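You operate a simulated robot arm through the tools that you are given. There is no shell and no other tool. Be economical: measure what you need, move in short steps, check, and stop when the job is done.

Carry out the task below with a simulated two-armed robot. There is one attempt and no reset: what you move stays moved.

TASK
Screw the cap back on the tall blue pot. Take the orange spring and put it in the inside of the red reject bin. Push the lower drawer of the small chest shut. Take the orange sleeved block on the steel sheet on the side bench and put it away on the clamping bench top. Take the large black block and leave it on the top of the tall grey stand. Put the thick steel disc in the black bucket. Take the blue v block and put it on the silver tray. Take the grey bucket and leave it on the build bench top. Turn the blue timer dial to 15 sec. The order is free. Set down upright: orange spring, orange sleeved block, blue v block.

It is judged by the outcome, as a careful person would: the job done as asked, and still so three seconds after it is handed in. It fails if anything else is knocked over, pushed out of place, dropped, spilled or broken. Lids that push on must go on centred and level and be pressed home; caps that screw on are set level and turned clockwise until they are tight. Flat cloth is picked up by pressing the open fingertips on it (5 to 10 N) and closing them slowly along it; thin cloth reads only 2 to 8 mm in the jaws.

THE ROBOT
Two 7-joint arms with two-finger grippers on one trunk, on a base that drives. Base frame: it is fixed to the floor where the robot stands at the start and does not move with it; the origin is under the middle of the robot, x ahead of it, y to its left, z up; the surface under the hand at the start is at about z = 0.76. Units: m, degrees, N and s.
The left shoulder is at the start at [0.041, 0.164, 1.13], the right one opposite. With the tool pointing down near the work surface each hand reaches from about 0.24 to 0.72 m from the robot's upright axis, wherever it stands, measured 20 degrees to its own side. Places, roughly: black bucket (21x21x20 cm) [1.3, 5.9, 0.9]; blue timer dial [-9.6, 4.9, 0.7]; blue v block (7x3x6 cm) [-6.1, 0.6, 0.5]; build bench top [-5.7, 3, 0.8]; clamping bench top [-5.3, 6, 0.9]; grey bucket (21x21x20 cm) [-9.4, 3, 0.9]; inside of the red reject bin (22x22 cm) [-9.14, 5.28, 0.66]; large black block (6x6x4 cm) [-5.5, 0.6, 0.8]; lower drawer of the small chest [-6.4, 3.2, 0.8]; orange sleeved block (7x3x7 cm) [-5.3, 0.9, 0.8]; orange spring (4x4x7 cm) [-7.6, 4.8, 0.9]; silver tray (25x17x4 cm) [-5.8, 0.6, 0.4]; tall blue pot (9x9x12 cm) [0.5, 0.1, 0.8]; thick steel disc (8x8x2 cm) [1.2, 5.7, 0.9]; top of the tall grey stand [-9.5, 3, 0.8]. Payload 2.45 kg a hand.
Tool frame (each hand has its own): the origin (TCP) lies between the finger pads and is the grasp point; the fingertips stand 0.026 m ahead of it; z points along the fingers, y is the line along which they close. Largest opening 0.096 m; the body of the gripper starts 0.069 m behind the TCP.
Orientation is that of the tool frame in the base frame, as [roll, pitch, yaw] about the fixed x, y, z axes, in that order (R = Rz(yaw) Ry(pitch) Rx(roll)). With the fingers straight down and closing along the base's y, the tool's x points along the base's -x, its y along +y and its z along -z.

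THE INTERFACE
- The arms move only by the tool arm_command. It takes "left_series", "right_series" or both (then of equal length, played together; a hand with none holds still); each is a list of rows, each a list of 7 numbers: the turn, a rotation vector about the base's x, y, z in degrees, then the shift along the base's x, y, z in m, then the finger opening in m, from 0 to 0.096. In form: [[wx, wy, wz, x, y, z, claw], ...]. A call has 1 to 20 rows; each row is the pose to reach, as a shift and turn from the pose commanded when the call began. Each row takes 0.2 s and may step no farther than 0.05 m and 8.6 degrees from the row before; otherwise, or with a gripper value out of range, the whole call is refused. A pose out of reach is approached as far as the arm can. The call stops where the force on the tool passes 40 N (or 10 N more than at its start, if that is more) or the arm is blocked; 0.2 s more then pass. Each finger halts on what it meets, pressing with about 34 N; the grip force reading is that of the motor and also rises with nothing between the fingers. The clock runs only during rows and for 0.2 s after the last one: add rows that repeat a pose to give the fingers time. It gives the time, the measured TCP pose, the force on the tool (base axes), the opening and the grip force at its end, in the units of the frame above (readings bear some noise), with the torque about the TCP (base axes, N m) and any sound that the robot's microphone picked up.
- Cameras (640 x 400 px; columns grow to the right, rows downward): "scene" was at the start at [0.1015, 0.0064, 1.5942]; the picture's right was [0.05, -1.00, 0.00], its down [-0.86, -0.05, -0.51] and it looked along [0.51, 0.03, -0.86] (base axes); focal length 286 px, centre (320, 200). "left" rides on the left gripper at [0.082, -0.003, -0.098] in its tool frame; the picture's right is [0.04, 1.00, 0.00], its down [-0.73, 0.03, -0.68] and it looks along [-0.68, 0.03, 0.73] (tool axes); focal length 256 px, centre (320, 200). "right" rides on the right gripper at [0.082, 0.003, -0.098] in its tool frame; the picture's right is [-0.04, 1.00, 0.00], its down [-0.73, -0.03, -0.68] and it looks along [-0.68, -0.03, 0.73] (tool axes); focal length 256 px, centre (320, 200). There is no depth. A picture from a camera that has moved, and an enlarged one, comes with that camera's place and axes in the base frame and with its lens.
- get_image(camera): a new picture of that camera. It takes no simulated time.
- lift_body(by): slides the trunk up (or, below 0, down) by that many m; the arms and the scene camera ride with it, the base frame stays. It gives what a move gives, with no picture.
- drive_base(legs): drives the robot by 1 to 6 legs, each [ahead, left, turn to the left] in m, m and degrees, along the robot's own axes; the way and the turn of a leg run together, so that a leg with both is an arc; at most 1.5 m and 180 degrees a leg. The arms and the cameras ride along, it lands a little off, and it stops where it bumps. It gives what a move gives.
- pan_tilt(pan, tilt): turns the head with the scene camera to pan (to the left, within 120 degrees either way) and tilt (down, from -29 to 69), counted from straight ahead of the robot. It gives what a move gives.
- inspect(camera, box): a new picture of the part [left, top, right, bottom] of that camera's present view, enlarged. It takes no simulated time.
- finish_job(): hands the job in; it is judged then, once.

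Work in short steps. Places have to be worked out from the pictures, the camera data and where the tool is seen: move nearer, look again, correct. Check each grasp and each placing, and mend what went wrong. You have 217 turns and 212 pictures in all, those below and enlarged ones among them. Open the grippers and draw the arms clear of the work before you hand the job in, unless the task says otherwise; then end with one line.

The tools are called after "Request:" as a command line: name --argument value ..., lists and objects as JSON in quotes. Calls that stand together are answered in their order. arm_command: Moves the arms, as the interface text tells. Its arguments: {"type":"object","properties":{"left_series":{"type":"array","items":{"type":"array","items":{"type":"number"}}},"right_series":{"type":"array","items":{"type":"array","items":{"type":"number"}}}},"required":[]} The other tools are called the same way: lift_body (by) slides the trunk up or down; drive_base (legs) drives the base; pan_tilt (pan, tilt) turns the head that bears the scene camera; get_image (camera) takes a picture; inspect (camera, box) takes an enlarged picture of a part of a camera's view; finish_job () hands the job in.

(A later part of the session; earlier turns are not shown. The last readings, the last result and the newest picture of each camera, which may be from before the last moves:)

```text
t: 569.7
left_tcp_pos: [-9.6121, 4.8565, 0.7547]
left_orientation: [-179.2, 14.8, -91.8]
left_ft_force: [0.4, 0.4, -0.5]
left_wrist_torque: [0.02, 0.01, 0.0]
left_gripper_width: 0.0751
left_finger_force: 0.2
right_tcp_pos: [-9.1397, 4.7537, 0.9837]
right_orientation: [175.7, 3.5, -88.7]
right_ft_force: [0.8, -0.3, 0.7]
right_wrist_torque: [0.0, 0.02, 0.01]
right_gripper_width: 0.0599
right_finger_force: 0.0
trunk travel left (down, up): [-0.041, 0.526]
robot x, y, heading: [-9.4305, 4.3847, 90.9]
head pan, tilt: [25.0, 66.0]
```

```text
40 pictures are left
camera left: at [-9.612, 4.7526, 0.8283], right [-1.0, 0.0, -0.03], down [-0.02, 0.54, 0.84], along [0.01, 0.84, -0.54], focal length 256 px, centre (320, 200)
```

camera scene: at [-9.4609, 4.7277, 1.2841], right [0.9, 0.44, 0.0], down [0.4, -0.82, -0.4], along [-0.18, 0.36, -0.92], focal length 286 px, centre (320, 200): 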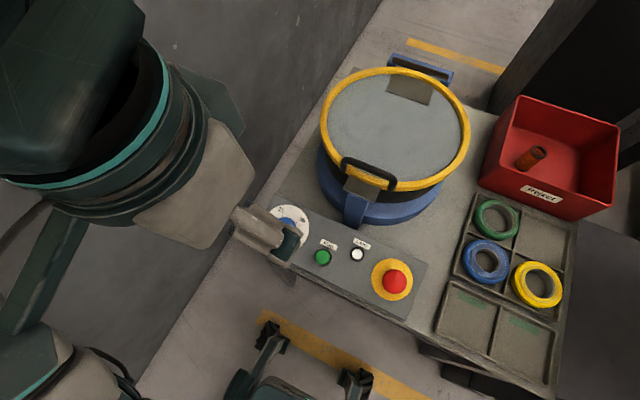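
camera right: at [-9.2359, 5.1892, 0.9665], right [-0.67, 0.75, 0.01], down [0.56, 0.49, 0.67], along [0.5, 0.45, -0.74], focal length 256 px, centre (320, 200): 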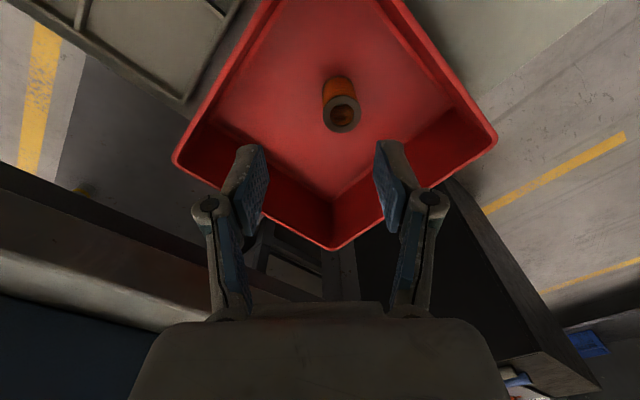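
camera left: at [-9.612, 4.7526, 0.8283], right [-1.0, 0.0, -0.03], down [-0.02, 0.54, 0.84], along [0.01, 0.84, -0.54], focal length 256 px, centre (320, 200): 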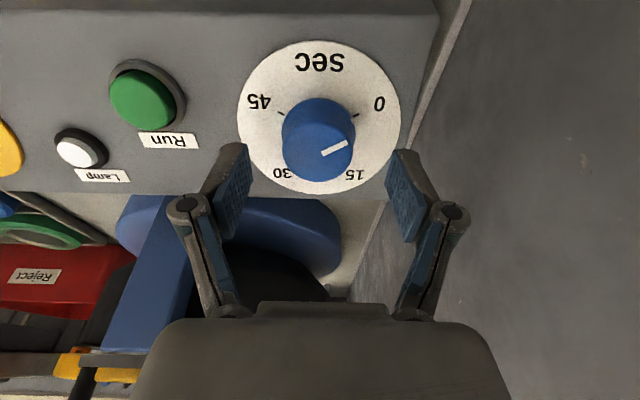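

The knob top is 44 mm ahead along the tool axis and centred. I'll advance 32 mm and close on it.

Request:
arm_command --left_series '[[0, 0, 0, 0, 0.004, -0.015, 0.075], [0, 0, 0, 0, 0.008, -0.03, 0.075], [0, 0, 0, 0, 0.008, -0.03, 0.06], [0, 0, 0, 0, 0.008, -0.03, 0.045], [0, 0, 0, 0, 0.008, -0.03, 0.035], [0, 0, 0, 0, 0.008, -0.03, 0.035]]'

Request:
get_image --camera "left"

```text
t: 570.6
left_tcp_pos: [-9.6156, 4.8623, 0.729]
left_orientation: [-179.6, 15.8, -91.7]
left_ft_force: [-11.6, -4.3, 30.2]
left_wrist_torque: [-0.06, 1.36, 0.2]
left_gripper_width: 0.061
left_finger_force: 12.2
right_tcp_pos: [-9.1436, 4.7484, 0.9865]
right_orientation: [175.6, 3.9, -88.6]
right_ft_force: [-0.1, 0.6, -0.4]
right_wrist_torque: [-0.01, -0.02, 0.0]
right_gripper_width: 0.0599
right_finger_force: 0.1
trunk travel left (down, up): [-0.041, 0.526]
robot x, y, heading: [-9.427, 4.3802, 91.2]
head pan, tilt: [25.0, 66.0]
stopped in row 4 (left hand): the force on the tool passed its limit at 44 N (the readings are from after the stop); the commanded pose is now the measured one
```

```text
39 pictures are left
camera left: at [-9.6154, 4.7573, 0.8019], right [-1.0, -0.01, -0.02], down [-0.02, 0.52, 0.85], along [0.0, 0.85, -0.52], focal length 256 px, centre (320, 200)
```

left: 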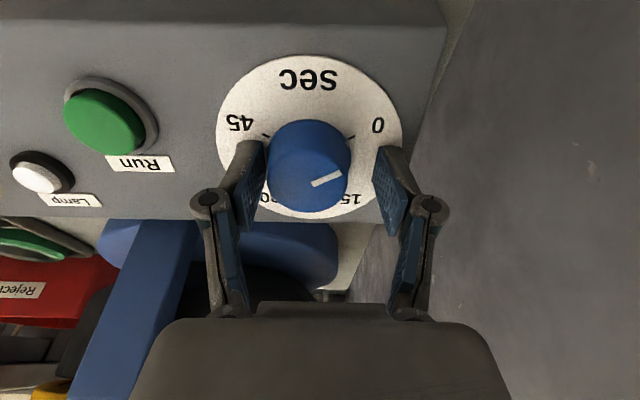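

The tips touched the dial face, so I'm about 12 mm too deep. I'll back off along the axis, recentre 5 mm and close.

Request:
arm_command --left_series '[[0, 0, 0, 0.003, -0.002, 0.008, 0.07], [0, 0, 0, 0.005, -0.003, 0.014, 0.07], [0, 0, 0, 0.005, -0.003, 0.014, 0.055], [0, 0, 0, 0.005, -0.003, 0.014, 0.042], [0, 0, 0, 0.005, -0.003, 0.014, 0.032], [0, 0, 0, 0.005, -0.003, 0.014, 0.032]]'

Request:
get_image --camera "left"

```text
t: 572.0
left_tcp_pos: [-9.6098, 4.8615, 0.7415]
left_orientation: [-179.4, 15.2, -91.9]
left_ft_force: [-0.7, -0.1, -1.7]
left_wrist_torque: [0.0, 0.08, -0.01]
left_gripper_width: 0.0402
left_finger_force: 44.3
right_tcp_pos: [-9.1411, 4.7516, 0.9834]
right_orientation: [175.5, 3.6, -88.6]
right_ft_force: [0.1, 0.3, -0.3]
right_wrist_torque: [-0.01, -0.01, 0.04]
right_gripper_width: 0.06
right_finger_force: 0.1
trunk travel left (down, up): [-0.041, 0.526]
robot x, y, heading: [-9.4293, 4.3817, 91.3]
head pan, tilt: [25.0, 66.0]
```

```text
38 pictures are left
camera left: at [-9.6098, 4.7562, 0.8145], right [-1.0, -0.01, -0.02], down [-0.02, 0.53, 0.85], along [0.01, 0.85, -0.53], focal length 256 px, centre (320, 200)
```

left: 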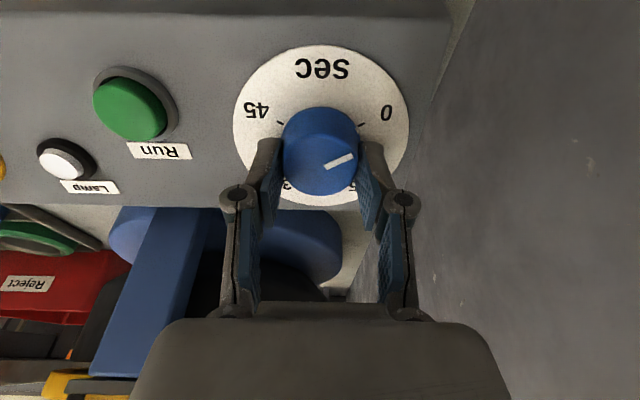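

The knob is gripped but a little off-axis. I'll regrip 7 mm nearer to me, then start turning clockwise about the knob axis.

Request:
arm_command --left_series '[[0, 0, 0, 0, 0, 0, 0.05], [0, 0, 0, 0, -0.007, -0.001, 0.06], [0, 0, 0, 0, -0.007, -0.001, 0.05], [0, 0, 0, 0, -0.007, -0.001, 0.032], [0, 0, 0, 0, -0.007, -0.001, 0.032], [0, 2.1, -7.7, 0, -0.007, -0.001, 0.032], [0, 4.2, -15.4, 0, -0.007, -0.001, 0.032], [0, 6.3, -23.1, 0, -0.007, -0.001, 0.032], [0, 8.4, -30.8, 0, -0.007, -0.001, 0.032], [0, 10.5, -38.5, 0, -0.007, -0.001, 0.032]]'

Request:
get_image --camera "left"

```text
t: 574.2
left_tcp_pos: [-9.6123, 4.8529, 0.7406]
left_orientation: [170.7, 11.6, -132.7]
left_ft_force: [-26.2, 9.7, 22.8]
left_wrist_torque: [0.04, 0.99, 0.42]
left_gripper_width: 0.0401
left_finger_force: 44.9
right_tcp_pos: [-9.1452, 4.7511, 0.987]
right_orientation: [175.8, 3.7, -88.5]
right_ft_force: [-0.1, -0.2, 0.3]
right_wrist_torque: [-0.04, 0.0, 0.03]
right_gripper_width: 0.0599
right_finger_force: 0.1
trunk travel left (down, up): [-0.041, 0.526]
robot x, y, heading: [-9.4288, 4.384, 91.0]
head pan, tilt: [25.0, 66.0]
```

```text
37 pictures are left
camera left: at [-9.6643, 4.768, 0.8184], right [-0.77, 0.62, 0.15], down [0.45, 0.37, 0.81], along [0.44, 0.69, -0.57], focal length 256 px, centre (320, 200)
```

left: 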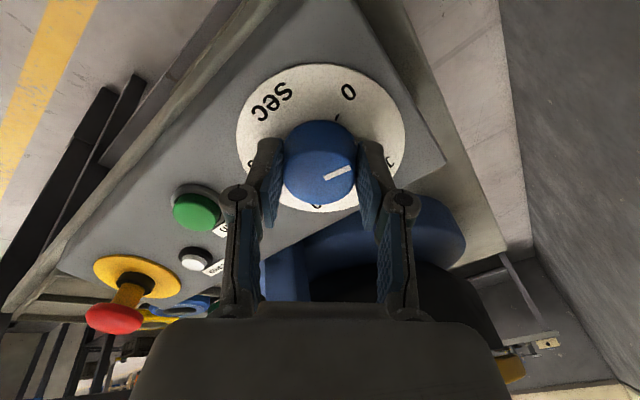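

It's turning with the hand, about 40° so far, but with side load. I'll release, relax, regrip and turn the remaining ~37°.

Request:
arm_command --left_series '[[0, 0, 0, -0.001, 0, 0.001, 0.05], [0, 0, 0, -0.003, 0.001, 0.003, 0.06], [0, 0, 0, -0.003, 0.001, 0.003, 0.06], [0, 0, 0, -0.003, 0.001, 0.003, 0.045], [0, 0, 0, -0.003, 0.001, 0.003, 0.032], [0, 0, 0, -0.003, 0.001, 0.003, 0.032], [0, 1.9, -7.1, -0.003, 0.001, 0.003, 0.032], [0, 3.8, -14.3, -0.003, 0.001, 0.003, 0.032], [0, 5.8, -21.4, -0.003, 0.001, 0.003, 0.032], [0, 7.7, -28.6, -0.003, 0.001, 0.003, 0.032], [0, 9.7, -35.7, -0.003, 0.001, 0.003, 0.032]]'

Request:
get_image --camera "left"

```text
t: 576.6
left_tcp_pos: [-9.6138, 4.8551, 0.7436]
left_orientation: [165.9, 3.1, -169.0]
left_ft_force: [-9.7, 10.5, 12.8]
left_wrist_torque: [0.07, 0.97, 0.34]
left_gripper_width: 0.0399
left_finger_force: 45.0
right_tcp_pos: [-9.143, 4.7511, 0.9852]
right_orientation: [175.5, 3.7, -88.6]
right_ft_force: [-0.5, 0.0, -0.2]
right_wrist_torque: [0.01, 0.01, 0.0]
right_gripper_width: 0.0602
right_finger_force: 0.1
trunk travel left (down, up): [-0.041, 0.526]
robot x, y, heading: [-9.4259, 4.3874, 91.1]
head pan, tilt: [25.0, 66.0]
```

```text
36 pictures are left
camera left: at [-9.6916, 4.8122, 0.8331], right [-0.23, 0.94, 0.24], down [0.71, 0.0, 0.7], along [0.66, 0.34, -0.67], focal length 256 px, centre (320, 200)
```

left: 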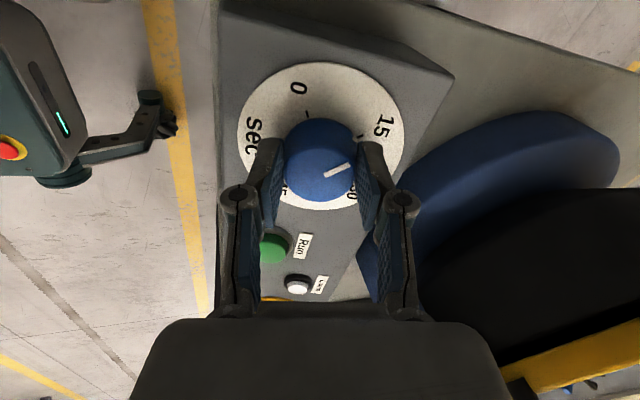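

The pointer is near 15. I'll release, retreat along the axis and view it face-on to judge precisely.

Request:
arm_command --left_series '[[0, 0, 0, 0, 0, 0.001, 0.05], [0, 0, 0, 0, 0, 0.002, 0.065], [0, 0, 0, 0, -0.002, 0.01, 0.07], [0, 0, 0, 0, -0.008, 0.04, 0.07], [0, 0, 0, 0, -0.018, 0.08, 0.07], [0, -2, 8, 0, -0.028, 0.12, 0.07], [0, -4, 16, 0, -0.038, 0.16, 0.07], [0, -6, 24, 0, -0.04, 0.2, 0.07], [0, -8, 32, 0, -0.04, 0.23, 0.07], [0, -10, 40, 0, -0.04, 0.26, 0.07], [0, -12, 48, 0, -0.04, 0.26, 0.07], [0, -14, 56, 0, -0.04, 0.26, 0.07], [0, -16, 64, 0, -0.04, 0.26, 0.07], [0, -18, 72, 0, -0.04, 0.26, 0.07]]'

Request:
get_image --camera "left"

```text
t: 579.6
left_tcp_pos: [-9.611, 4.8144, 1.0018]
left_orientation: [178.9, 14.3, -94.4]
left_ft_force: [0.0, -0.2, 0.0]
left_wrist_torque: [0.02, 0.04, 0.01]
left_gripper_width: 0.0697
left_finger_force: 0.1
right_tcp_pos: [-9.1418, 4.7518, 0.9835]
right_orientation: [175.6, 3.6, -88.6]
right_ft_force: [0.6, -0.5, 0.5]
right_wrist_torque: [0.04, 0.03, -0.01]
right_gripper_width: 0.0599
right_finger_force: 0.1
trunk travel left (down, up): [-0.041, 0.526]
robot x, y, heading: [-9.427, 4.384, 91.4]
head pan, tilt: [25.0, 66.0]
```

```text
35 pictures are left
camera left: at [-9.6135, 4.7112, 1.0768], right [-1.0, 0.03, 0.01], down [0.03, 0.54, 0.84], along [0.02, 0.84, -0.54], focal length 256 px, centre (320, 200)
```

left: 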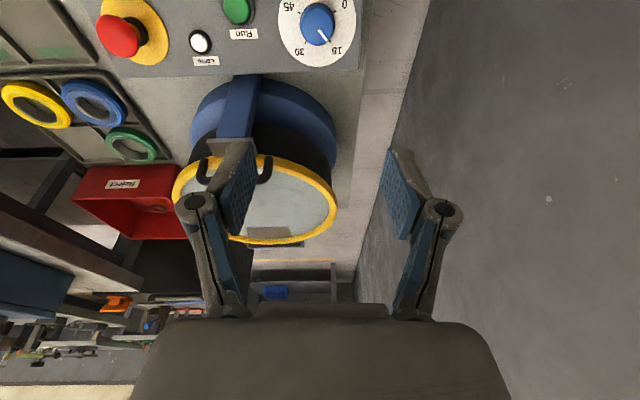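

Request:
inspect --camera "left" --box '[270, 0, 370, 75]'

Request:
pan_tilt --pan -10 --tilt 50

Request:
get_image --camera "scene"

```text
5.33 times, centred on (320, 38) of left
camera zoom: at [-9.6135, 4.7112, 1.0768], right [-1.0, 0.03, 0.01], down [0.03, 0.54, 0.84], along [0.02, 0.84, -0.54], focal length 1365 px, centre (320, 1067)
```

zoom: 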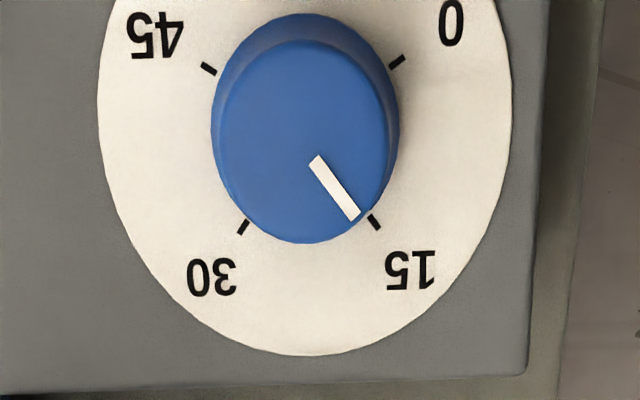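

```text
t: 580.6
left_tcp_pos: [-9.612, 4.8148, 1.0013]
left_orientation: [178.8, 14.3, -94.6]
left_ft_force: [0.2, 0.2, -0.2]
left_wrist_torque: [-0.01, 0.01, -0.03]
left_gripper_width: 0.0699
left_finger_force: 0.1
right_tcp_pos: [-9.1414, 4.751, 0.9836]
right_orientation: [175.6, 3.6, -88.5]
right_ft_force: [-0.4, -0.2, 0.0]
right_wrist_torque: [-0.01, 0.01, -0.01]
right_gripper_width: 0.0599
right_finger_force: 0.0
trunk travel left (down, up): [-0.041, 0.526]
robot x, y, heading: [-9.428, 4.3859, 91.4]
head pan, tilt: [-10.0, 50.0]
```

```text
33 pictures are left
camera scene: at [-9.4237, 4.7502, 1.3032], right [0.99, -0.15, 0.0], down [-0.12, -0.76, -0.64], along [0.1, 0.63, -0.77], focal length 286 px, centre (320, 200)
```

scene: 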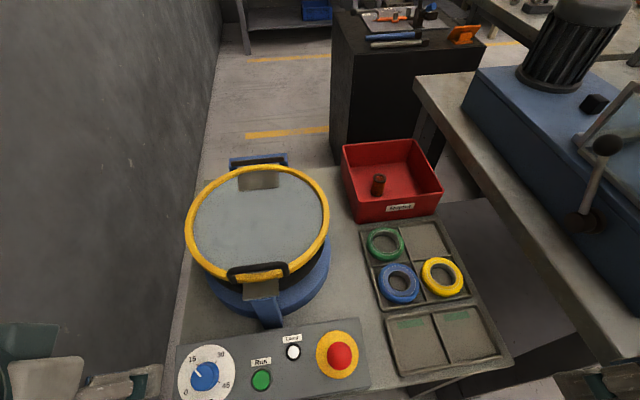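

The pointer lines up with the 15 tick, and the spring stands in the bin. Now the grey bucket: I'll level both hands, back off, turn to the stand and approach it.

Request:
arm_command --left_series '[[-5, 0, 1, 0, -0.01, 0, 0.09], [-10, 0, 2, 0, -0.02, 0.01, 0.09], [-14.3, 0, 3, 0, -0.03, 0.02, 0.09]]' --right_series '[[-1, -1.5, 0, 0, 0, 0.02, 0.09], [-2, -3, 0, 0, 0, 0.03, 0.09], [-3.5, -4.5, 0, 0, 0, 0.04, 0.09]]'

Request:
drive_base --legs '[[-0.52, 0, 0], [0, 0, 180]]'

Request:
lift_body --by 0.13

Request:
pan_tilt --pan 0 --tilt 50

Request:
get_image --camera "scene"

```text
t: 581.4
left_tcp_pos: [-9.6152, 4.7856, 1.0222]
left_orientation: [179.8, 0.1, -91.4]
left_ft_force: [0.5, 0.2, -0.2]
left_wrist_torque: [0.04, -0.02, -0.01]
left_gripper_width: 0.0901
left_finger_force: 0.0
right_tcp_pos: [-9.1837, 4.7631, 0.9763]
right_orientation: [-179.7, 0.0, -88.5]
right_ft_force: [0.4, -0.2, -0.2]
right_wrist_torque: [0.04, -0.02, -0.02]
right_gripper_width: 0.09
right_finger_force: 0.0
right hand out of reach, approached as far as the arm can: row 1, 2, 3
trunk travel left (down, up): [-0.041, 0.526]
robot x, y, heading: [-9.429, 4.3858, 91.2]
head pan, tilt: [-10.0, 50.0]
```

```text
t: 591.8
left_tcp_pos: [-9.222, 3.4799, 1.023]
left_orientation: [179.6, 0.1, 89.8]
left_ft_force: [-0.1, -0.6, -0.3]
left_wrist_torque: [0.0, 0.01, -0.02]
left_gripper_width: 0.09
left_finger_force: 0.2
right_tcp_pos: [-9.6552, 3.4934, 0.9761]
right_orientation: [180.0, 0.0, 92.8]
right_ft_force: [0.7, -0.4, -0.1]
right_wrist_torque: [-0.03, -0.03, 0.02]
right_gripper_width: 0.0901
right_finger_force: 0.0
trunk travel left (down, up): [-0.041, 0.526]
robot x, y, heading: [-9.4156, 3.8782, -87.4]
head pan, tilt: [-10.0, 50.0]
```

```text
t: 593.4
left_tcp_pos: [-9.2218, 3.4825, 1.1538]
left_orientation: [179.7, 0.0, 89.8]
left_ft_force: [0.1, -0.5, -0.3]
left_wrist_torque: [0.03, -0.01, 0.02]
left_gripper_width: 0.0898
left_finger_force: 0.0
right_tcp_pos: [-9.6535, 3.496, 1.1075]
right_orientation: [-179.9, 0.0, 92.7]
right_ft_force: [0.5, 0.1, 0.5]
right_wrist_torque: [0.04, 0.01, 0.02]
right_gripper_width: 0.09
right_finger_force: 0.1
trunk travel left (down, up): [-0.171, 0.396]
robot x, y, heading: [-9.4146, 3.8774, -87.3]
head pan, tilt: [-10.0, 50.0]
```

```text
t: 594.1
left_tcp_pos: [-9.2232, 3.4834, 1.1537]
left_orientation: [179.5, 0.2, 89.8]
left_ft_force: [-0.7, -0.3, 0.0]
left_wrist_torque: [0.02, 0.01, 0.02]
left_gripper_width: 0.09
left_finger_force: 0.0
right_tcp_pos: [-9.6546, 3.4964, 1.1081]
right_orientation: [179.9, 0.3, 92.7]
right_ft_force: [0.4, -0.4, 0.3]
right_wrist_torque: [-0.02, -0.02, 0.0]
right_gripper_width: 0.0901
right_finger_force: 0.1
trunk travel left (down, up): [-0.171, 0.396]
robot x, y, heading: [-9.4136, 3.8743, -87.2]
head pan, tilt: [0.0, 50.0]
```

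```text
32 pictures are left
camera scene: at [-9.4079, 3.6641, 1.4685], right [-1.0, -0.04, 0.0], down [-0.03, 0.77, -0.64], along [0.03, -0.64, -0.77], focal length 286 px, centre (320, 200)
```

scene: 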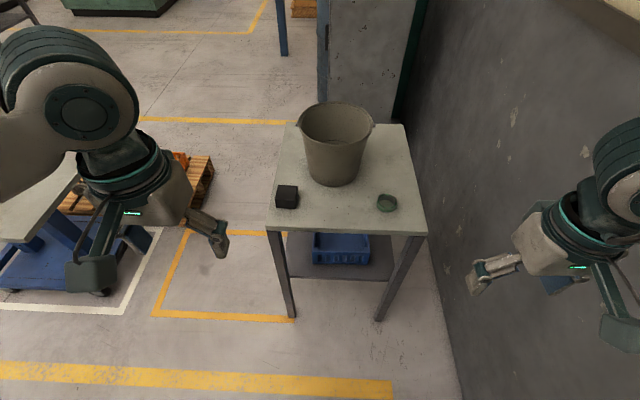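

The bucket is centred near (−9.42, 2.99), with its ears to the left and right. I'll hold the rim with both hands 20° forward of the ears. First I'll roll closer.

Request:
drive_base --legs '[[0, 0, -2.7], [0.34, 0, 0]]'

Request:
arm_command --left_series '[[0, 0, 4, -0.02, -0.02, 0, 0.07], [0, 0, 8, -0.04, -0.045, 0, 0.07], [0, 0, 12, -0.06, -0.07, -0.01, 0.07], [0, 0, 16, -0.08, -0.095, -0.03, 0.07], [0, 0, 20, -0.1, -0.115, -0.05, 0.07], [0, 0, 20, -0.1, -0.115, -0.06, 0.07]]' --right_series '[[0, 0, -4, 0.025, -0.02, 0, 0.07], [0, 0, -8, 0.05, -0.045, 0, 0.07], [0, 0, -12, 0.075, -0.07, 0, 0.07], [0, 0, -16, 0.1, -0.095, 0, 0.07], [0, 0, -20, 0.125, -0.12, -0.01, 0.07], [0, 0, -20, 0.137, -0.13, -0.015, 0.07]]'

Request:
get_image --camera "scene"

```text
t: 596.7
left_tcp_pos: [-9.2432, 3.1431, 1.1544]
left_orientation: [179.7, 0.1, 87.1]
left_ft_force: [0.6, 0.1, -0.2]
left_wrist_torque: [0.02, 0.03, -0.02]
left_gripper_width: 0.0905
left_finger_force: 0.0
right_tcp_pos: [-9.6742, 3.1753, 1.1088]
right_orientation: [179.9, 0.4, 90.0]
right_ft_force: [0.4, -0.2, 0.0]
right_wrist_torque: [0.01, 0.03, 0.03]
right_gripper_width: 0.0903
right_finger_force: 0.1
trunk travel left (down, up): [-0.171, 0.396]
robot x, y, heading: [-9.4175, 3.5439, -90.3]
head pan, tilt: [0.0, 50.0]
```

```text
t: 598.1
left_tcp_pos: [-9.2718, 3.0664, 1.0796]
left_orientation: [179.5, 0.4, 107.1]
left_ft_force: [-0.2, -1.2, 0.7]
left_wrist_torque: [-0.02, -0.03, 0.0]
left_gripper_width: 0.07
left_finger_force: 0.1
left hand out of reach, approached as far as the arm can: row 2, 3, 4, 5, 6
right_tcp_pos: [-9.5366, 3.0517, 1.0946]
right_orientation: [179.9, 0.6, 70.0]
right_ft_force: [-0.2, 0.5, 0.4]
right_wrist_torque: [-0.01, 0.01, -0.02]
right_gripper_width: 0.07
right_finger_force: 0.0
trunk travel left (down, up): [-0.171, 0.396]
robot x, y, heading: [-9.4177, 3.5427, -90.1]
head pan, tilt: [0.0, 50.0]
```

```text
31 pictures are left
camera scene: at [-9.4181, 3.3314, 1.4686], right [-1.0, 0.0, 0.0], down [0.0, 0.77, -0.64], along [0.0, -0.64, -0.77], focal length 286 px, centre (320, 200)
```

scene: 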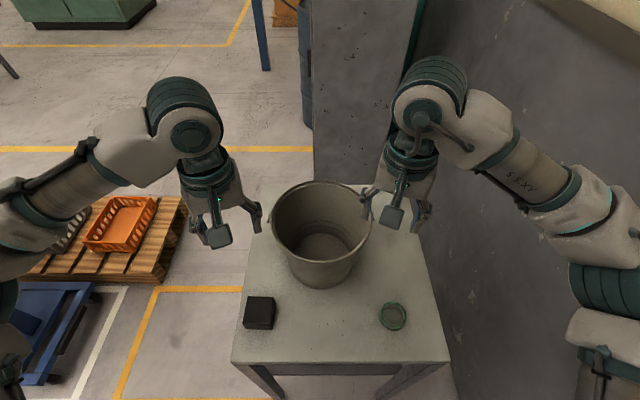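

The left arm can't reach that far inward, but the right hand can reach its rim point. I'll try a deep single-hand rim grip with the right hand and test-lift slightly.

Request:
arm_command --right_series '[[0, 0, 0, 0.012, -0.009, 0, 0.06], [0, 0, 0, 0.024, -0.017, -0.02, 0.06], [0, 0, 0, 0.024, -0.017, -0.05, 0.06], [0, 0, 0, 0.024, -0.017, -0.08, 0.06], [0, 0, 0, 0.024, -0.017, -0.11, 0.06]]' --left_series '[[0, 0, 0, 0.02, 0.02, 0.03, 0.07], [0, 0, 0, 0.04, 0.04, 0.06, 0.07], [0, 0, 0, 0.06, 0.06, 0.09, 0.07], [0, 0, 0, 0.06, 0.08, 0.1, 0.07], [0, 0, 0, 0.06, 0.1, 0.1, 0.07]]'

Request:
get_image --camera "right"

Request:
inspect --camera "scene" --box '[240, 150, 460, 300]'

```text
t: 599.3
left_tcp_pos: [-9.2137, 3.1682, 1.1864]
left_orientation: [179.5, 0.3, 107.1]
left_ft_force: [-0.5, -0.7, -0.2]
left_wrist_torque: [0.04, 0.01, 0.0]
left_gripper_width: 0.0698
left_finger_force: 0.1
right_tcp_pos: [-9.5098, 3.0354, 0.9831]
right_orientation: [179.9, 0.5, 70.0]
right_ft_force: [-0.3, -0.5, 0.5]
right_wrist_torque: [-0.01, -0.01, 0.02]
right_gripper_width: 0.0599
right_finger_force: 0.0
trunk travel left (down, up): [-0.171, 0.396]
robot x, y, heading: [-9.42, 3.5454, -90.3]
head pan, tilt: [0.0, 50.0]
```

```text
30 pictures are left
camera right: at [-9.4771, 3.1115, 1.0801], right [0.93, -0.38, 0.0], down [-0.28, -0.67, 0.69], along [-0.26, -0.63, -0.73], focal length 256 px, centre (320, 200)
```

right: 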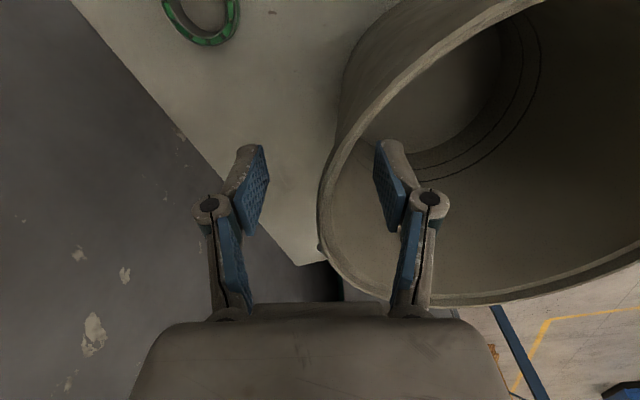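

```text
2.67 times, centred on (350, 225) of scene
camera zoom: at [-9.4195, 3.3312, 1.4684], right [-1.0, 0.0, 0.0], down [0.0, 0.77, -0.64], along [0.0, -0.64, -0.77], focal length 764 px, centre (240, 133)
```

zoom: 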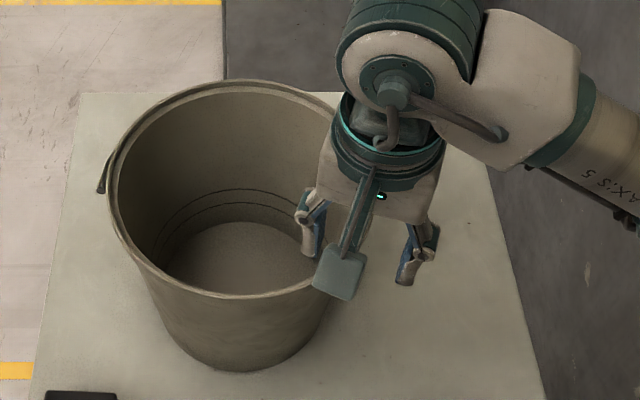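

One finger is inside the rim and one outside. I'll close and lift slightly.

Request:
arm_command --right_series '[[0, 0, 0, 0, 0, -0.01, 0.04], [0, 0, 0, 0, 0, -0.01, 0.02], [0, 0, 0, 0, 0, -0.01, 0.0], [0, 0, 0, 0, 0, -0.01, 0.0], [0, 0, 0, 0, 0, 0, 0.0], [0, 0, 0, 0, 0, 0.015, 0.0], [0, 0, 0, 0, 0, 0.03, 0.0]]'

Request:
get_image --camera "scene"

```text
t: 600.9
left_tcp_pos: [-9.2131, 3.169, 1.1859]
left_orientation: [179.6, 0.5, 107.1]
left_ft_force: [-0.1, 0.2, 0.5]
left_wrist_torque: [0.0, 0.0, 0.01]
left_gripper_width: 0.07
left_finger_force: 0.1
right_tcp_pos: [-9.5118, 3.033, 1.0118]
right_orientation: [-179.9, 0.5, 70.0]
right_ft_force: [-0.5, -0.1, -2.1]
right_wrist_torque: [0.11, 0.22, 0.0]
right_gripper_width: 0.0059
right_finger_force: 33.3
trunk travel left (down, up): [-0.171, 0.396]
robot x, y, heading: [-9.4141, 3.5441, -90.1]
head pan, tilt: [0.0, 50.0]
```

```text
28 pictures are left
camera scene: at [-9.4181, 3.3314, 1.4684], right [-1.0, 0.0, 0.0], down [0.0, 0.77, -0.64], along [0.0, -0.64, -0.77], focal length 286 px, centre (320, 200)
```

scene: 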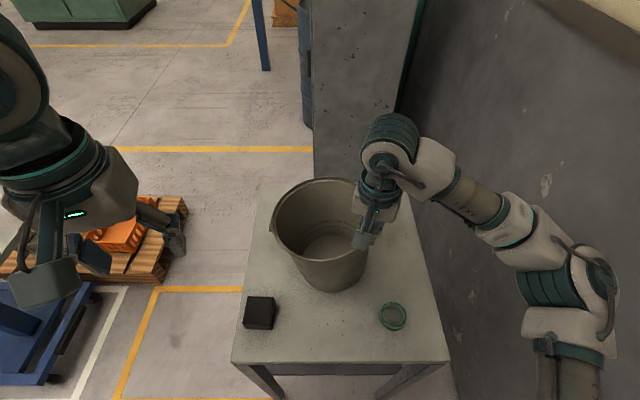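

The bucket lifts level and weighs only ~0.2 kg. I'll raise it clear, back off and carry it along the aisle to the build bench.

Request:
arm_command --right_series '[[0, 0, 0, 0, 0, 0.03, 0.0], [0, 0, 0, 0, 0, 0.06, 0.0], [0, 0, 0, 0, 0, 0.09, 0.0], [0, 0, 0, -0.01, 0, 0.12, 0.0], [0, 0, 0, -0.02, 0, 0.14, 0.0]]'

Request:
drive_base --legs '[[-0.4, 0, 0], [0, 0, 90], [1.5, 0, 0], [1.4, 0, 0], [0, 0, -90]]'

Request:
pan_tilt --pan 0 --tilt 42

Request:
get_image --camera "scene"

```text
t: 602.1
left_tcp_pos: [-9.2123, 3.1678, 1.186]
left_orientation: [179.6, 0.4, 107.0]
left_ft_force: [0.5, -0.9, 0.3]
left_wrist_torque: [0.02, -0.04, -0.02]
left_gripper_width: 0.07
left_finger_force: 0.0
right_tcp_pos: [-9.5318, 3.0299, 1.1564]
right_orientation: [-180.0, 0.5, 70.0]
right_ft_force: [0.4, 0.2, -2.4]
right_wrist_torque: [0.08, 0.25, -0.02]
right_gripper_width: 0.0058
right_finger_force: 32.9
trunk travel left (down, up): [-0.171, 0.396]
robot x, y, heading: [-9.4183, 3.5421, -90.0]
head pan, tilt: [0.0, 50.0]
```

```text
t: 625.9
left_tcp_pos: [-6.2771, 3.6303, 1.1844]
left_orientation: [179.6, 0.3, 108.5]
left_ft_force: [0.0, 0.3, 0.3]
left_wrist_torque: [-0.02, -0.02, 0.0]
left_gripper_width: 0.0698
left_finger_force: 0.0
right_tcp_pos: [-6.5933, 3.4851, 1.1549]
right_orientation: [180.0, 0.5, 71.4]
right_ft_force: [-0.5, -0.3, -3.2]
right_wrist_torque: [0.11, 0.2, 0.03]
right_gripper_width: 0.0061
right_finger_force: 32.7
trunk travel left (down, up): [-0.171, 0.396]
robot x, y, heading: [-6.4911, 4.0031, -88.9]
head pan, tilt: [0.0, 50.0]
```

```text
t: 626.6
left_tcp_pos: [-6.2784, 3.635, 1.188]
left_orientation: [179.6, 0.6, 108.6]
left_ft_force: [-0.3, 0.0, -0.3]
left_wrist_torque: [-0.03, 0.0, -0.01]
left_gripper_width: 0.0701
left_finger_force: 0.1
right_tcp_pos: [-6.5924, 3.4903, 1.1568]
right_orientation: [-179.9, 0.7, 71.4]
right_ft_force: [-0.6, 0.6, -2.9]
right_wrist_torque: [0.13, 0.24, 0.0]
right_gripper_width: 0.0062
right_finger_force: 33.3
trunk travel left (down, up): [-0.171, 0.396]
robot x, y, heading: [-6.4915, 4.0017, -88.8]
head pan, tilt: [0.0, 42.0]
```

```text
27 pictures are left
camera scene: at [-6.4877, 3.7816, 1.4795], right [-1.0, -0.02, 0.0], down [-0.01, 0.67, -0.74], along [0.01, -0.74, -0.67], focal length 286 px, centre (320, 200)
```

scene: 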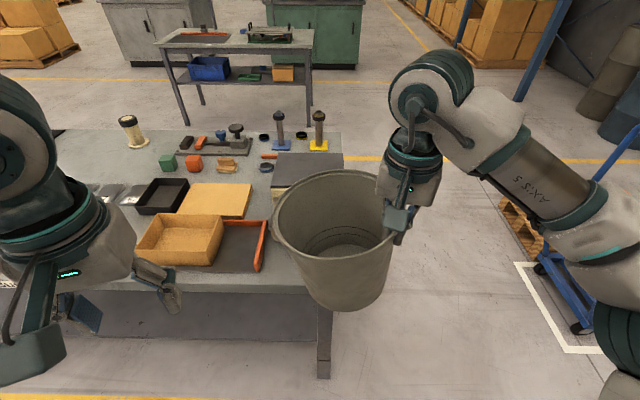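

The small chest sits at the bench's west end behind the bucket. I'll look along the bench for free space.

Request:
pan_tilt --pan 40 --tilt 30

Request:
get_image --camera "scene"

```text
t: 627.7
left_tcp_pos: [-6.2778, 3.6338, 1.1863]
left_orientation: [179.6, 0.7, 108.6]
left_ft_force: [-0.3, 0.0, -0.7]
left_wrist_torque: [-0.01, 0.03, -0.02]
left_gripper_width: 0.0702
left_finger_force: 0.2
right_tcp_pos: [-6.5933, 3.4895, 1.1581]
right_orientation: [180.0, 0.7, 71.5]
right_ft_force: [0.7, -0.8, -3.2]
right_wrist_torque: [0.13, 0.24, -0.03]
right_gripper_width: 0.006
right_finger_force: 32.9
trunk travel left (down, up): [-0.171, 0.396]
robot x, y, heading: [-6.4911, 4.0049, -88.8]
head pan, tilt: [40.0, 30.0]
```

```text
26 pictures are left
camera scene: at [-6.4298, 3.7968, 1.4978], right [-0.75, -0.66, 0.0], down [-0.33, 0.38, -0.86], along [0.57, -0.65, -0.5], focal length 286 px, centre (320, 200)
```

scene: 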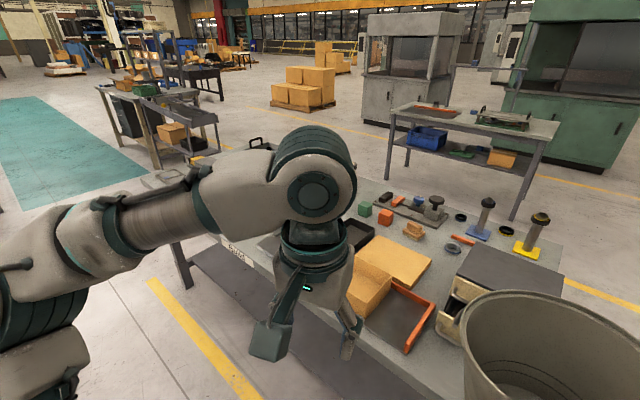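

Request:
inspect --camera "scene" --box '[340, 180, 600, 370]'

```text
2.11 times, centred on (470, 275) of scene
camera zoom: at [-6.4298, 3.7968, 1.4978], right [-0.75, -0.66, 0.0], down [-0.33, 0.38, -0.86], along [0.57, -0.65, -0.5], focal length 603 px, centre (4, 42)
```

zoom: 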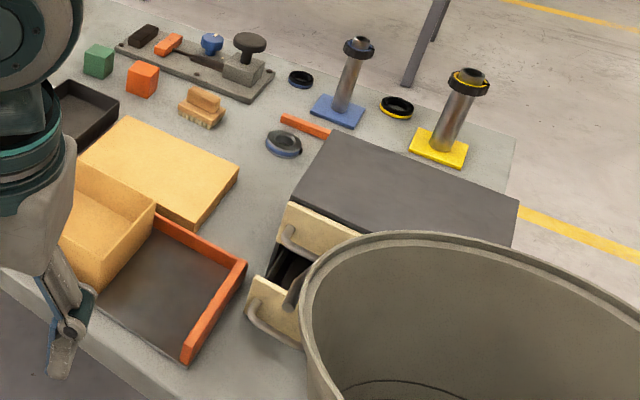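

The chest's drawers face me (north) and the lower one is slightly open. First I'll find room for the bucket: moving east along the bench to look.

Request:
drive_base --legs '[[0, 0.95, -1]]'

Request:
pan_tilt --pan 0 --tilt 45

Request:
get_image --camera "scene"

```text
t: 632.7
left_tcp_pos: [-5.3242, 3.6424, 1.1868]
left_orientation: [179.6, 0.6, 107.5]
left_ft_force: [-0.2, 0.1, -0.3]
left_wrist_torque: [-0.01, 0.02, -0.01]
left_gripper_width: 0.0697
left_finger_force: 0.0
right_tcp_pos: [-5.6415, 3.5023, 1.1562]
right_orientation: [-179.9, 0.8, 70.5]
right_ft_force: [0.0, 0.0, -3.2]
right_wrist_torque: [0.09, 0.22, 0.0]
right_gripper_width: 0.0062
right_finger_force: 33.0
trunk travel left (down, up): [-0.171, 0.396]
robot x, y, heading: [-5.5314, 4.011, -89.7]
head pan, tilt: [40.0, 30.0]
```

```text
t: 633.8
left_tcp_pos: [-5.3211, 3.6467, 1.1886]
left_orientation: [179.8, 0.8, 107.5]
left_ft_force: [0.4, -0.7, 0.3]
left_wrist_torque: [0.0, 0.01, -0.01]
left_gripper_width: 0.0701
left_finger_force: 0.1
right_tcp_pos: [-5.639, 3.5053, 1.1597]
right_orientation: [180.0, 1.1, 70.5]
right_ft_force: [0.2, -0.5, -3.6]
right_wrist_torque: [0.15, 0.22, -0.01]
right_gripper_width: 0.0058
right_finger_force: 33.3
trunk travel left (down, up): [-0.171, 0.396]
robot x, y, heading: [-5.5294, 4.0132, -89.7]
head pan, tilt: [0.0, 45.0]
```

```text
24 pictures are left
camera scene: at [-5.5296, 3.7949, 1.4752], right [-1.0, 0.0, 0.0], down [0.0, 0.71, -0.7], along [0.0, -0.7, -0.71], focal length 286 px, centre (320, 200)
```

scene: 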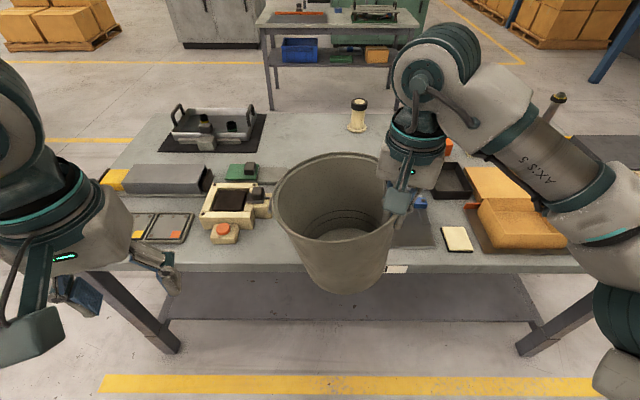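

The area behind the bucket is hidden; the left wrist camera should see it.

Request:
get_image --camera "left"

```text
23 pictures are left
camera left: at [-5.3494, 3.7248, 1.2854], right [0.94, 0.34, 0.0], down [0.24, -0.68, 0.69], along [0.24, -0.65, -0.72], focal length 256 px, centre (320, 200)
```

left: 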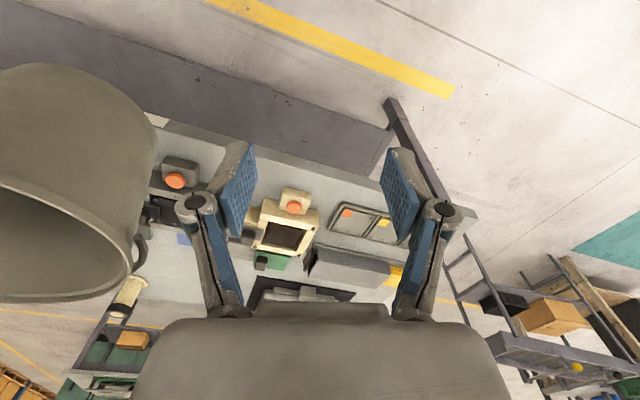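

A device occupies that spot, but the bench's south side has a clear area near (−5.48, 2.83). I'll carry the bucket around the bench's east end to its south side.

Request:
drive_base --legs '[[0, 0, 90], [1.25, 0, 0], [0, 0, -90], [1.05, 0, 0], [1.0, 0, 0], [0, 0, -90]]'

Request:
drive_base --legs '[[1.3, 0, 0], [0, 0, -90]]'

Request:
pan_tilt --pan 0 --tilt 42

Request:
get_image --camera "scene"

```text
t: 661.1
left_tcp_pos: [-4.6606, 1.7694, 1.1888]
left_orientation: [179.6, 0.7, 17.7]
left_ft_force: [0.2, 0.1, -0.9]
left_wrist_torque: [-0.04, 0.01, -0.05]
left_gripper_width: 0.0697
left_finger_force: 0.1
right_tcp_pos: [-4.8004, 2.0845, 1.1607]
right_orientation: [179.9, 0.9, -19.4]
right_ft_force: [0.1, 0.1, -3.0]
right_wrist_torque: [0.19, -0.12, -0.02]
right_gripper_width: 0.0063
right_finger_force: 33.1
trunk travel left (down, up): [-0.171, 0.396]
robot x, y, heading: [-4.2927, 1.9755, -179.5]
head pan, tilt: [0.0, 45.0]
```

```text
t: 671.5
left_tcp_pos: [-5.8054, 2.3001, 1.1905]
left_orientation: [179.8, 1.0, -71.3]
left_ft_force: [0.9, 0.3, 0.0]
left_wrist_torque: [-0.01, -0.01, -0.01]
left_gripper_width: 0.0701
left_finger_force: 0.0
right_tcp_pos: [-5.491, 2.4475, 1.1608]
right_orientation: [179.9, 1.0, -108.4]
right_ft_force: [0.0, -0.2, -2.4]
right_wrist_torque: [-0.1, -0.23, 0.02]
right_gripper_width: 0.0062
right_finger_force: 32.7
trunk travel left (down, up): [-0.171, 0.396]
robot x, y, heading: [-5.5904, 1.9462, 91.1]
head pan, tilt: [0.0, 45.0]
```

```text
t: 672.1
left_tcp_pos: [-5.8052, 2.2957, 1.1919]
left_orientation: [179.9, 1.2, -71.3]
left_ft_force: [-0.5, 0.2, -0.5]
left_wrist_torque: [0.01, -0.04, 0.03]
left_gripper_width: 0.0702
left_finger_force: 0.0
right_tcp_pos: [-5.4913, 2.4432, 1.1639]
right_orientation: [179.8, 1.2, -108.4]
right_ft_force: [-0.1, -0.2, -3.0]
right_wrist_torque: [-0.1, -0.23, 0.0]
right_gripper_width: 0.006
right_finger_force: 33.2
trunk travel left (down, up): [-0.171, 0.396]
robot x, y, heading: [-5.5871, 1.9436, 91.2]
head pan, tilt: [0.0, 42.0]
```

```text
22 pictures are left
camera scene: at [-5.5975, 2.1618, 1.4795], right [1.0, 0.02, 0.0], down [0.02, -0.67, -0.74], along [-0.02, 0.74, -0.67], focal length 286 px, centre (320, 200)
```

scene: 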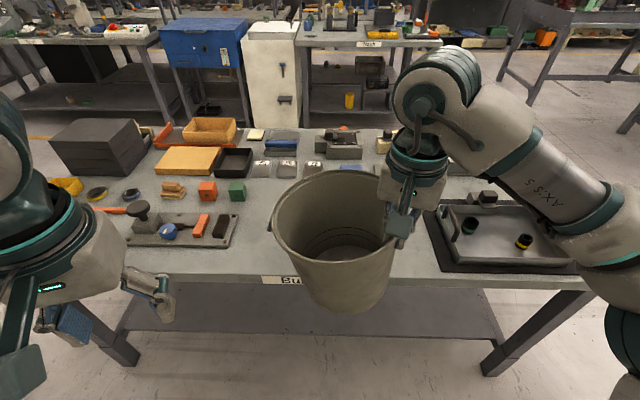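

There's a clear area about 0.38 m wide between the glue bottle (x≈−5.695) and the black mat (x≈−5.27). I'll strafe right, roll up to the bench, and check.

Request:
drive_base --legs '[[0, -0.13, -1], [0.3, 0, 0]]'

Request:
pan_tilt --pan 0 --tilt 55

Request:
get_image --camera "scene"

Request:
get_image --camera "left"

```text
t: 675.1
left_tcp_pos: [-5.73, 2.6148, 1.1835]
left_orientation: [-178.1, 0.6, -71.4]
left_ft_force: [-3.4, -0.4, -0.2]
left_wrist_torque: [0.02, -0.26, 0.01]
left_gripper_width: 0.0702
left_finger_force: 0.1
right_tcp_pos: [-5.4135, 2.7605, 1.168]
right_orientation: [-178.3, 2.0, -108.3]
right_ft_force: [-4.4, -0.4, -4.6]
right_wrist_torque: [-0.1, -0.43, 0.12]
right_gripper_width: 0.0058
right_finger_force: 33.1
trunk travel left (down, up): [-0.171, 0.396]
robot x, y, heading: [-5.4758, 2.2617, 91.0]
head pan, tilt: [0.0, 42.0]
```

```text
t: 675.9
left_tcp_pos: [-5.7262, 2.6114, 1.189]
left_orientation: [-178.5, 0.7, -71.2]
left_ft_force: [-1.1, 0.3, 0.1]
left_wrist_torque: [0.0, -0.16, -0.01]
left_gripper_width: 0.07
left_finger_force: 0.0
right_tcp_pos: [-5.412, 2.7573, 1.1671]
right_orientation: [-178.9, 2.0, -108.1]
right_ft_force: [-2.2, -0.5, -3.2]
right_wrist_torque: [-0.09, -0.35, 0.01]
right_gripper_width: 0.0059
right_finger_force: 33.3
trunk travel left (down, up): [-0.171, 0.396]
robot x, y, heading: [-5.4849, 2.2617, 91.1]
head pan, tilt: [0.0, 55.0]
```

```text
21 pictures are left
camera scene: at [-5.5191, 2.469, 1.4615], right [1.0, 0.02, 0.02], down [0.03, -0.82, -0.57], along [0.01, 0.57, -0.82], focal length 286 px, centre (320, 200)
```

scene: 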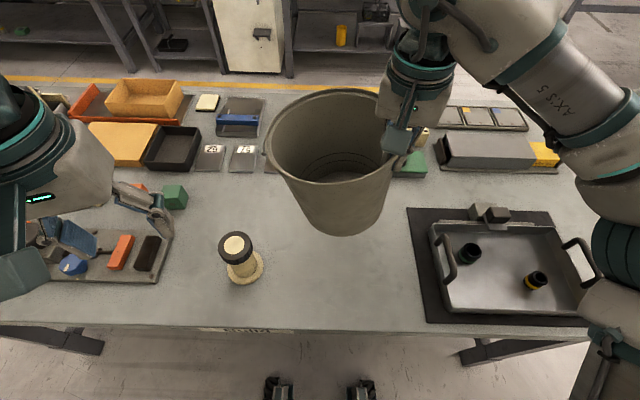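

```text
20 pictures are left
camera left: at [-5.697, 2.5332, 1.2854], right [-0.93, -0.36, -0.03], down [-0.28, 0.67, 0.69], along [-0.23, 0.65, -0.72], focal length 256 px, centre (320, 200)
```

left: 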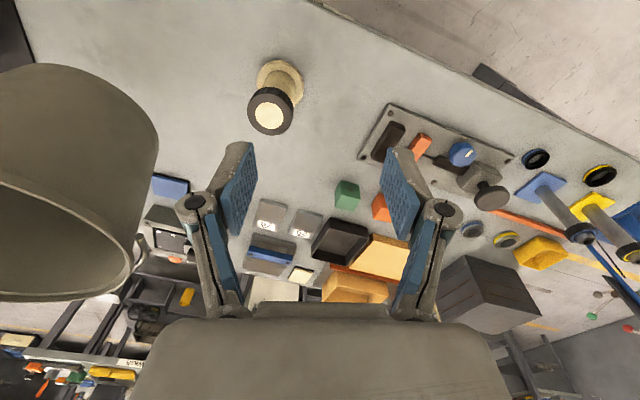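

The spot is clear. I'll centre the bucket at about (−5.475, 2.765) and lower it.

Request:
arm_command --right_series '[[0, 0, 0, 0.015, -0.012, -0.02, 0.0], [0, 0, 0, 0.03, -0.025, -0.05, 0.0], [0, 0, 0, 0.03, -0.025, -0.08, 0.0], [0, 0, 0, 0.03, -0.025, -0.11, 0.0], [0, 0, 0, 0.03, -0.025, -0.14, 0.0], [0, 0, 0, 0.03, -0.025, -0.165, 0.0], [0, 0, 0, 0.03, -0.025, -0.165, 0.0]]'

Request:
get_image --camera "scene"

```text
t: 677.5
left_tcp_pos: [-5.7026, 2.6104, 1.1937]
left_orientation: [-179.4, 1.2, -71.5]
left_ft_force: [-0.8, -0.4, 0.7]
left_wrist_torque: [-0.01, -0.09, -0.03]
left_gripper_width: 0.0698
left_finger_force: 0.0
right_tcp_pos: [-5.356, 2.7316, 1.0048]
right_orientation: [-179.9, 2.0, -108.5]
right_ft_force: [3.2, 0.2, 11.1]
right_wrist_torque: [0.28, 1.12, -0.12]
right_gripper_width: 0.0062
right_finger_force: 33.5
trunk travel left (down, up): [-0.171, 0.396]
robot x, y, heading: [-5.4802, 2.2629, 91.0]
head pan, tilt: [0.0, 55.0]
```

```text
19 pictures are left
camera scene: at [-5.4784, 2.4666, 1.4626], right [1.0, 0.02, 0.0], down [0.01, -0.82, -0.57], along [-0.01, 0.57, -0.82], focal length 286 px, centre (320, 200)
```

scene: 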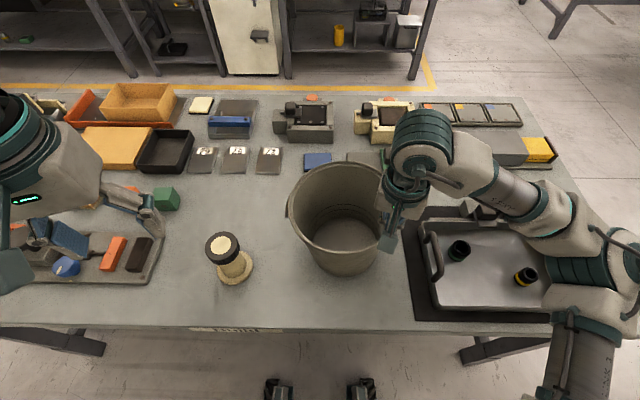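

It has touched down. I'll open and rise.

Request:
arm_command --right_series '[[0, 0, 0, 0, 0, -0.002, 0.0], [0, 0, 0, 0, 0, -0.002, 0.02], [0, 0, 0, 0, 0, -0.002, 0.04], [0, 0, 0, 0, 0, -0.002, 0.05], [0, 0, 0, 0, 0, 0.02, 0.05], [0, 0, 0, 0, 0, 0.06, 0.05], [0, 0, 0, 0, 0, 0.1, 0.05], [0, 0, 0, 0, 0, 0.14, 0.05]]'

Request:
get_image --camera "scene"

```text
t: 679.5
left_tcp_pos: [-5.7133, 2.6067, 1.1936]
left_orientation: [-178.9, 1.2, -71.3]
left_ft_force: [-0.5, 1.3, -0.3]
left_wrist_torque: [-0.01, -0.01, 0.01]
left_gripper_width: 0.07
left_finger_force: 0.0
right_tcp_pos: [-5.3691, 2.7304, 1.146]
right_orientation: [-179.6, 2.1, -108.1]
right_ft_force: [-0.2, 0.4, 0.3]
right_wrist_torque: [0.0, 0.03, 0.0]
right_gripper_width: 0.05
right_finger_force: 0.1
trunk travel left (down, up): [-0.171, 0.396]
robot x, y, heading: [-5.4837, 2.2602, 91.4]
head pan, tilt: [0.0, 55.0]
stopped in row 8 (right hand): the arm was blocked; the commanded pose is now the measured one
```

```text
18 pictures are left
camera scene: at [-5.5189, 2.4678, 1.4615], right [1.0, 0.02, 0.02], down [0.03, -0.82, -0.57], along [0.0, 0.57, -0.82], focal length 286 px, centre (320, 200)
```

scene: 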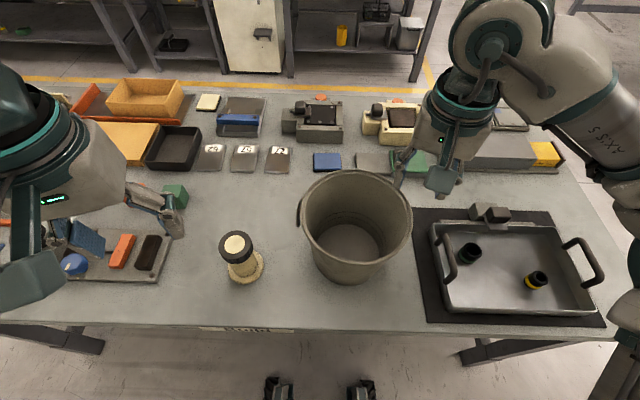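

The bucket stands on the build bench. Last is the drawer: I'll drive back round the east end to the north side, opposite the chest.

Request:
drive_base --legs '[[-0.3, 0, 0], [0, 0, -91], [1.2, 0, 0], [0, 0, 90], [1.05, 0, 0], [1.0, 0, 0]]'

Request:
drive_base --legs '[[0, 0, 90], [1.0, 0, 0], [0.95, 0, 0], [0, 0, 90]]'

Request:
pan_tilt --pan -15 --tilt 42

Request:
get_image --camera "scene"

```text
t: 705.1
left_tcp_pos: [-4.5306, 4.3583, 1.1878]
left_orientation: [-177.7, 0.7, -71.3]
left_ft_force: [-0.9, -0.3, 0.6]
left_wrist_torque: [-0.05, -0.26, 0.0]
left_gripper_width: 0.0701
left_finger_force: 0.1
right_tcp_pos: [-4.1866, 4.4814, 1.1468]
right_orientation: [-178.4, 2.5, -108.0]
right_ft_force: [-2.3, -1.0, -1.4]
right_wrist_torque: [0.05, -0.28, 0.02]
right_gripper_width: 0.0498
right_finger_force: 0.1
trunk travel left (down, up): [-0.171, 0.396]
robot x, y, heading: [-4.2755, 4.013, 91.0]
head pan, tilt: [0.0, 55.0]
```

```text
t: 722.8
left_tcp_pos: [-6.0567, 3.6438, 1.1979]
left_orientation: [179.7, 1.7, 111.3]
left_ft_force: [-0.6, -0.5, 0.2]
left_wrist_torque: [0.05, -0.03, 0.03]
left_gripper_width: 0.0702
left_finger_force: 0.1
right_tcp_pos: [-6.3947, 3.508, 1.1427]
right_orientation: [179.1, 1.8, 74.4]
right_ft_force: [-0.4, -0.6, -0.2]
right_wrist_torque: [0.01, -0.06, 0.02]
right_gripper_width: 0.05
right_finger_force: 0.0
trunk travel left (down, up): [-0.171, 0.396]
robot x, y, heading: [-6.2712, 3.9771, -86.3]
head pan, tilt: [0.0, 55.0]
```

```text
t: 723.5
left_tcp_pos: [-6.0688, 3.6491, 1.2004]
left_orientation: [179.5, 2.1, 111.1]
left_ft_force: [0.7, 1.8, -0.8]
left_wrist_torque: [-0.04, -0.08, -0.01]
left_gripper_width: 0.0701
left_finger_force: 0.0
right_tcp_pos: [-6.4042, 3.5109, 1.1429]
right_orientation: [178.9, 1.8, 74.3]
right_ft_force: [-0.2, -2.1, -1.0]
right_wrist_torque: [0.11, -0.02, -0.03]
right_gripper_width: 0.05
right_finger_force: 0.1
trunk travel left (down, up): [-0.171, 0.396]
robot x, y, heading: [-6.2805, 3.9754, -86.2]
head pan, tilt: [-15.0, 42.0]
```

```text
17 pictures are left
camera scene: at [-6.3434, 3.7561, 1.4769], right [-0.98, 0.2, -0.03], down [0.16, 0.66, -0.73], along [-0.12, -0.72, -0.68], focal length 286 px, centre (320, 200)
```

scene: 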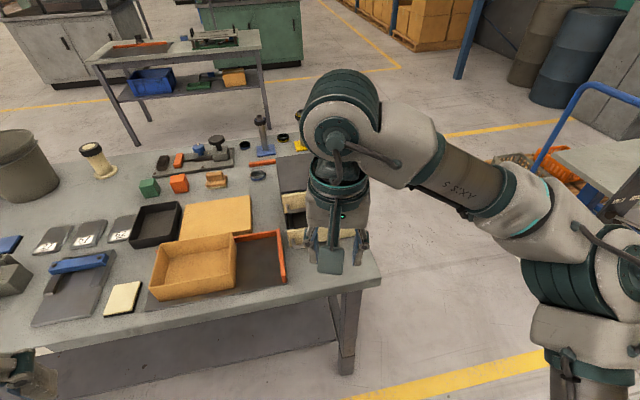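

The right hand hides the chest; its own camera should show the drawer.

Request:
get_image --camera "right"

```text
16 pictures are left
camera right: at [-6.3784, 3.5927, 1.2396], right [0.95, -0.31, 0.02], down [-0.23, -0.67, 0.7], along [-0.2, -0.67, -0.71], focal length 256 px, centre (320, 200)
```

right: 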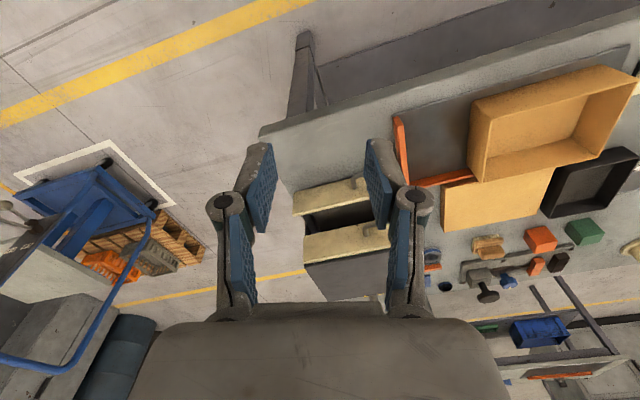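

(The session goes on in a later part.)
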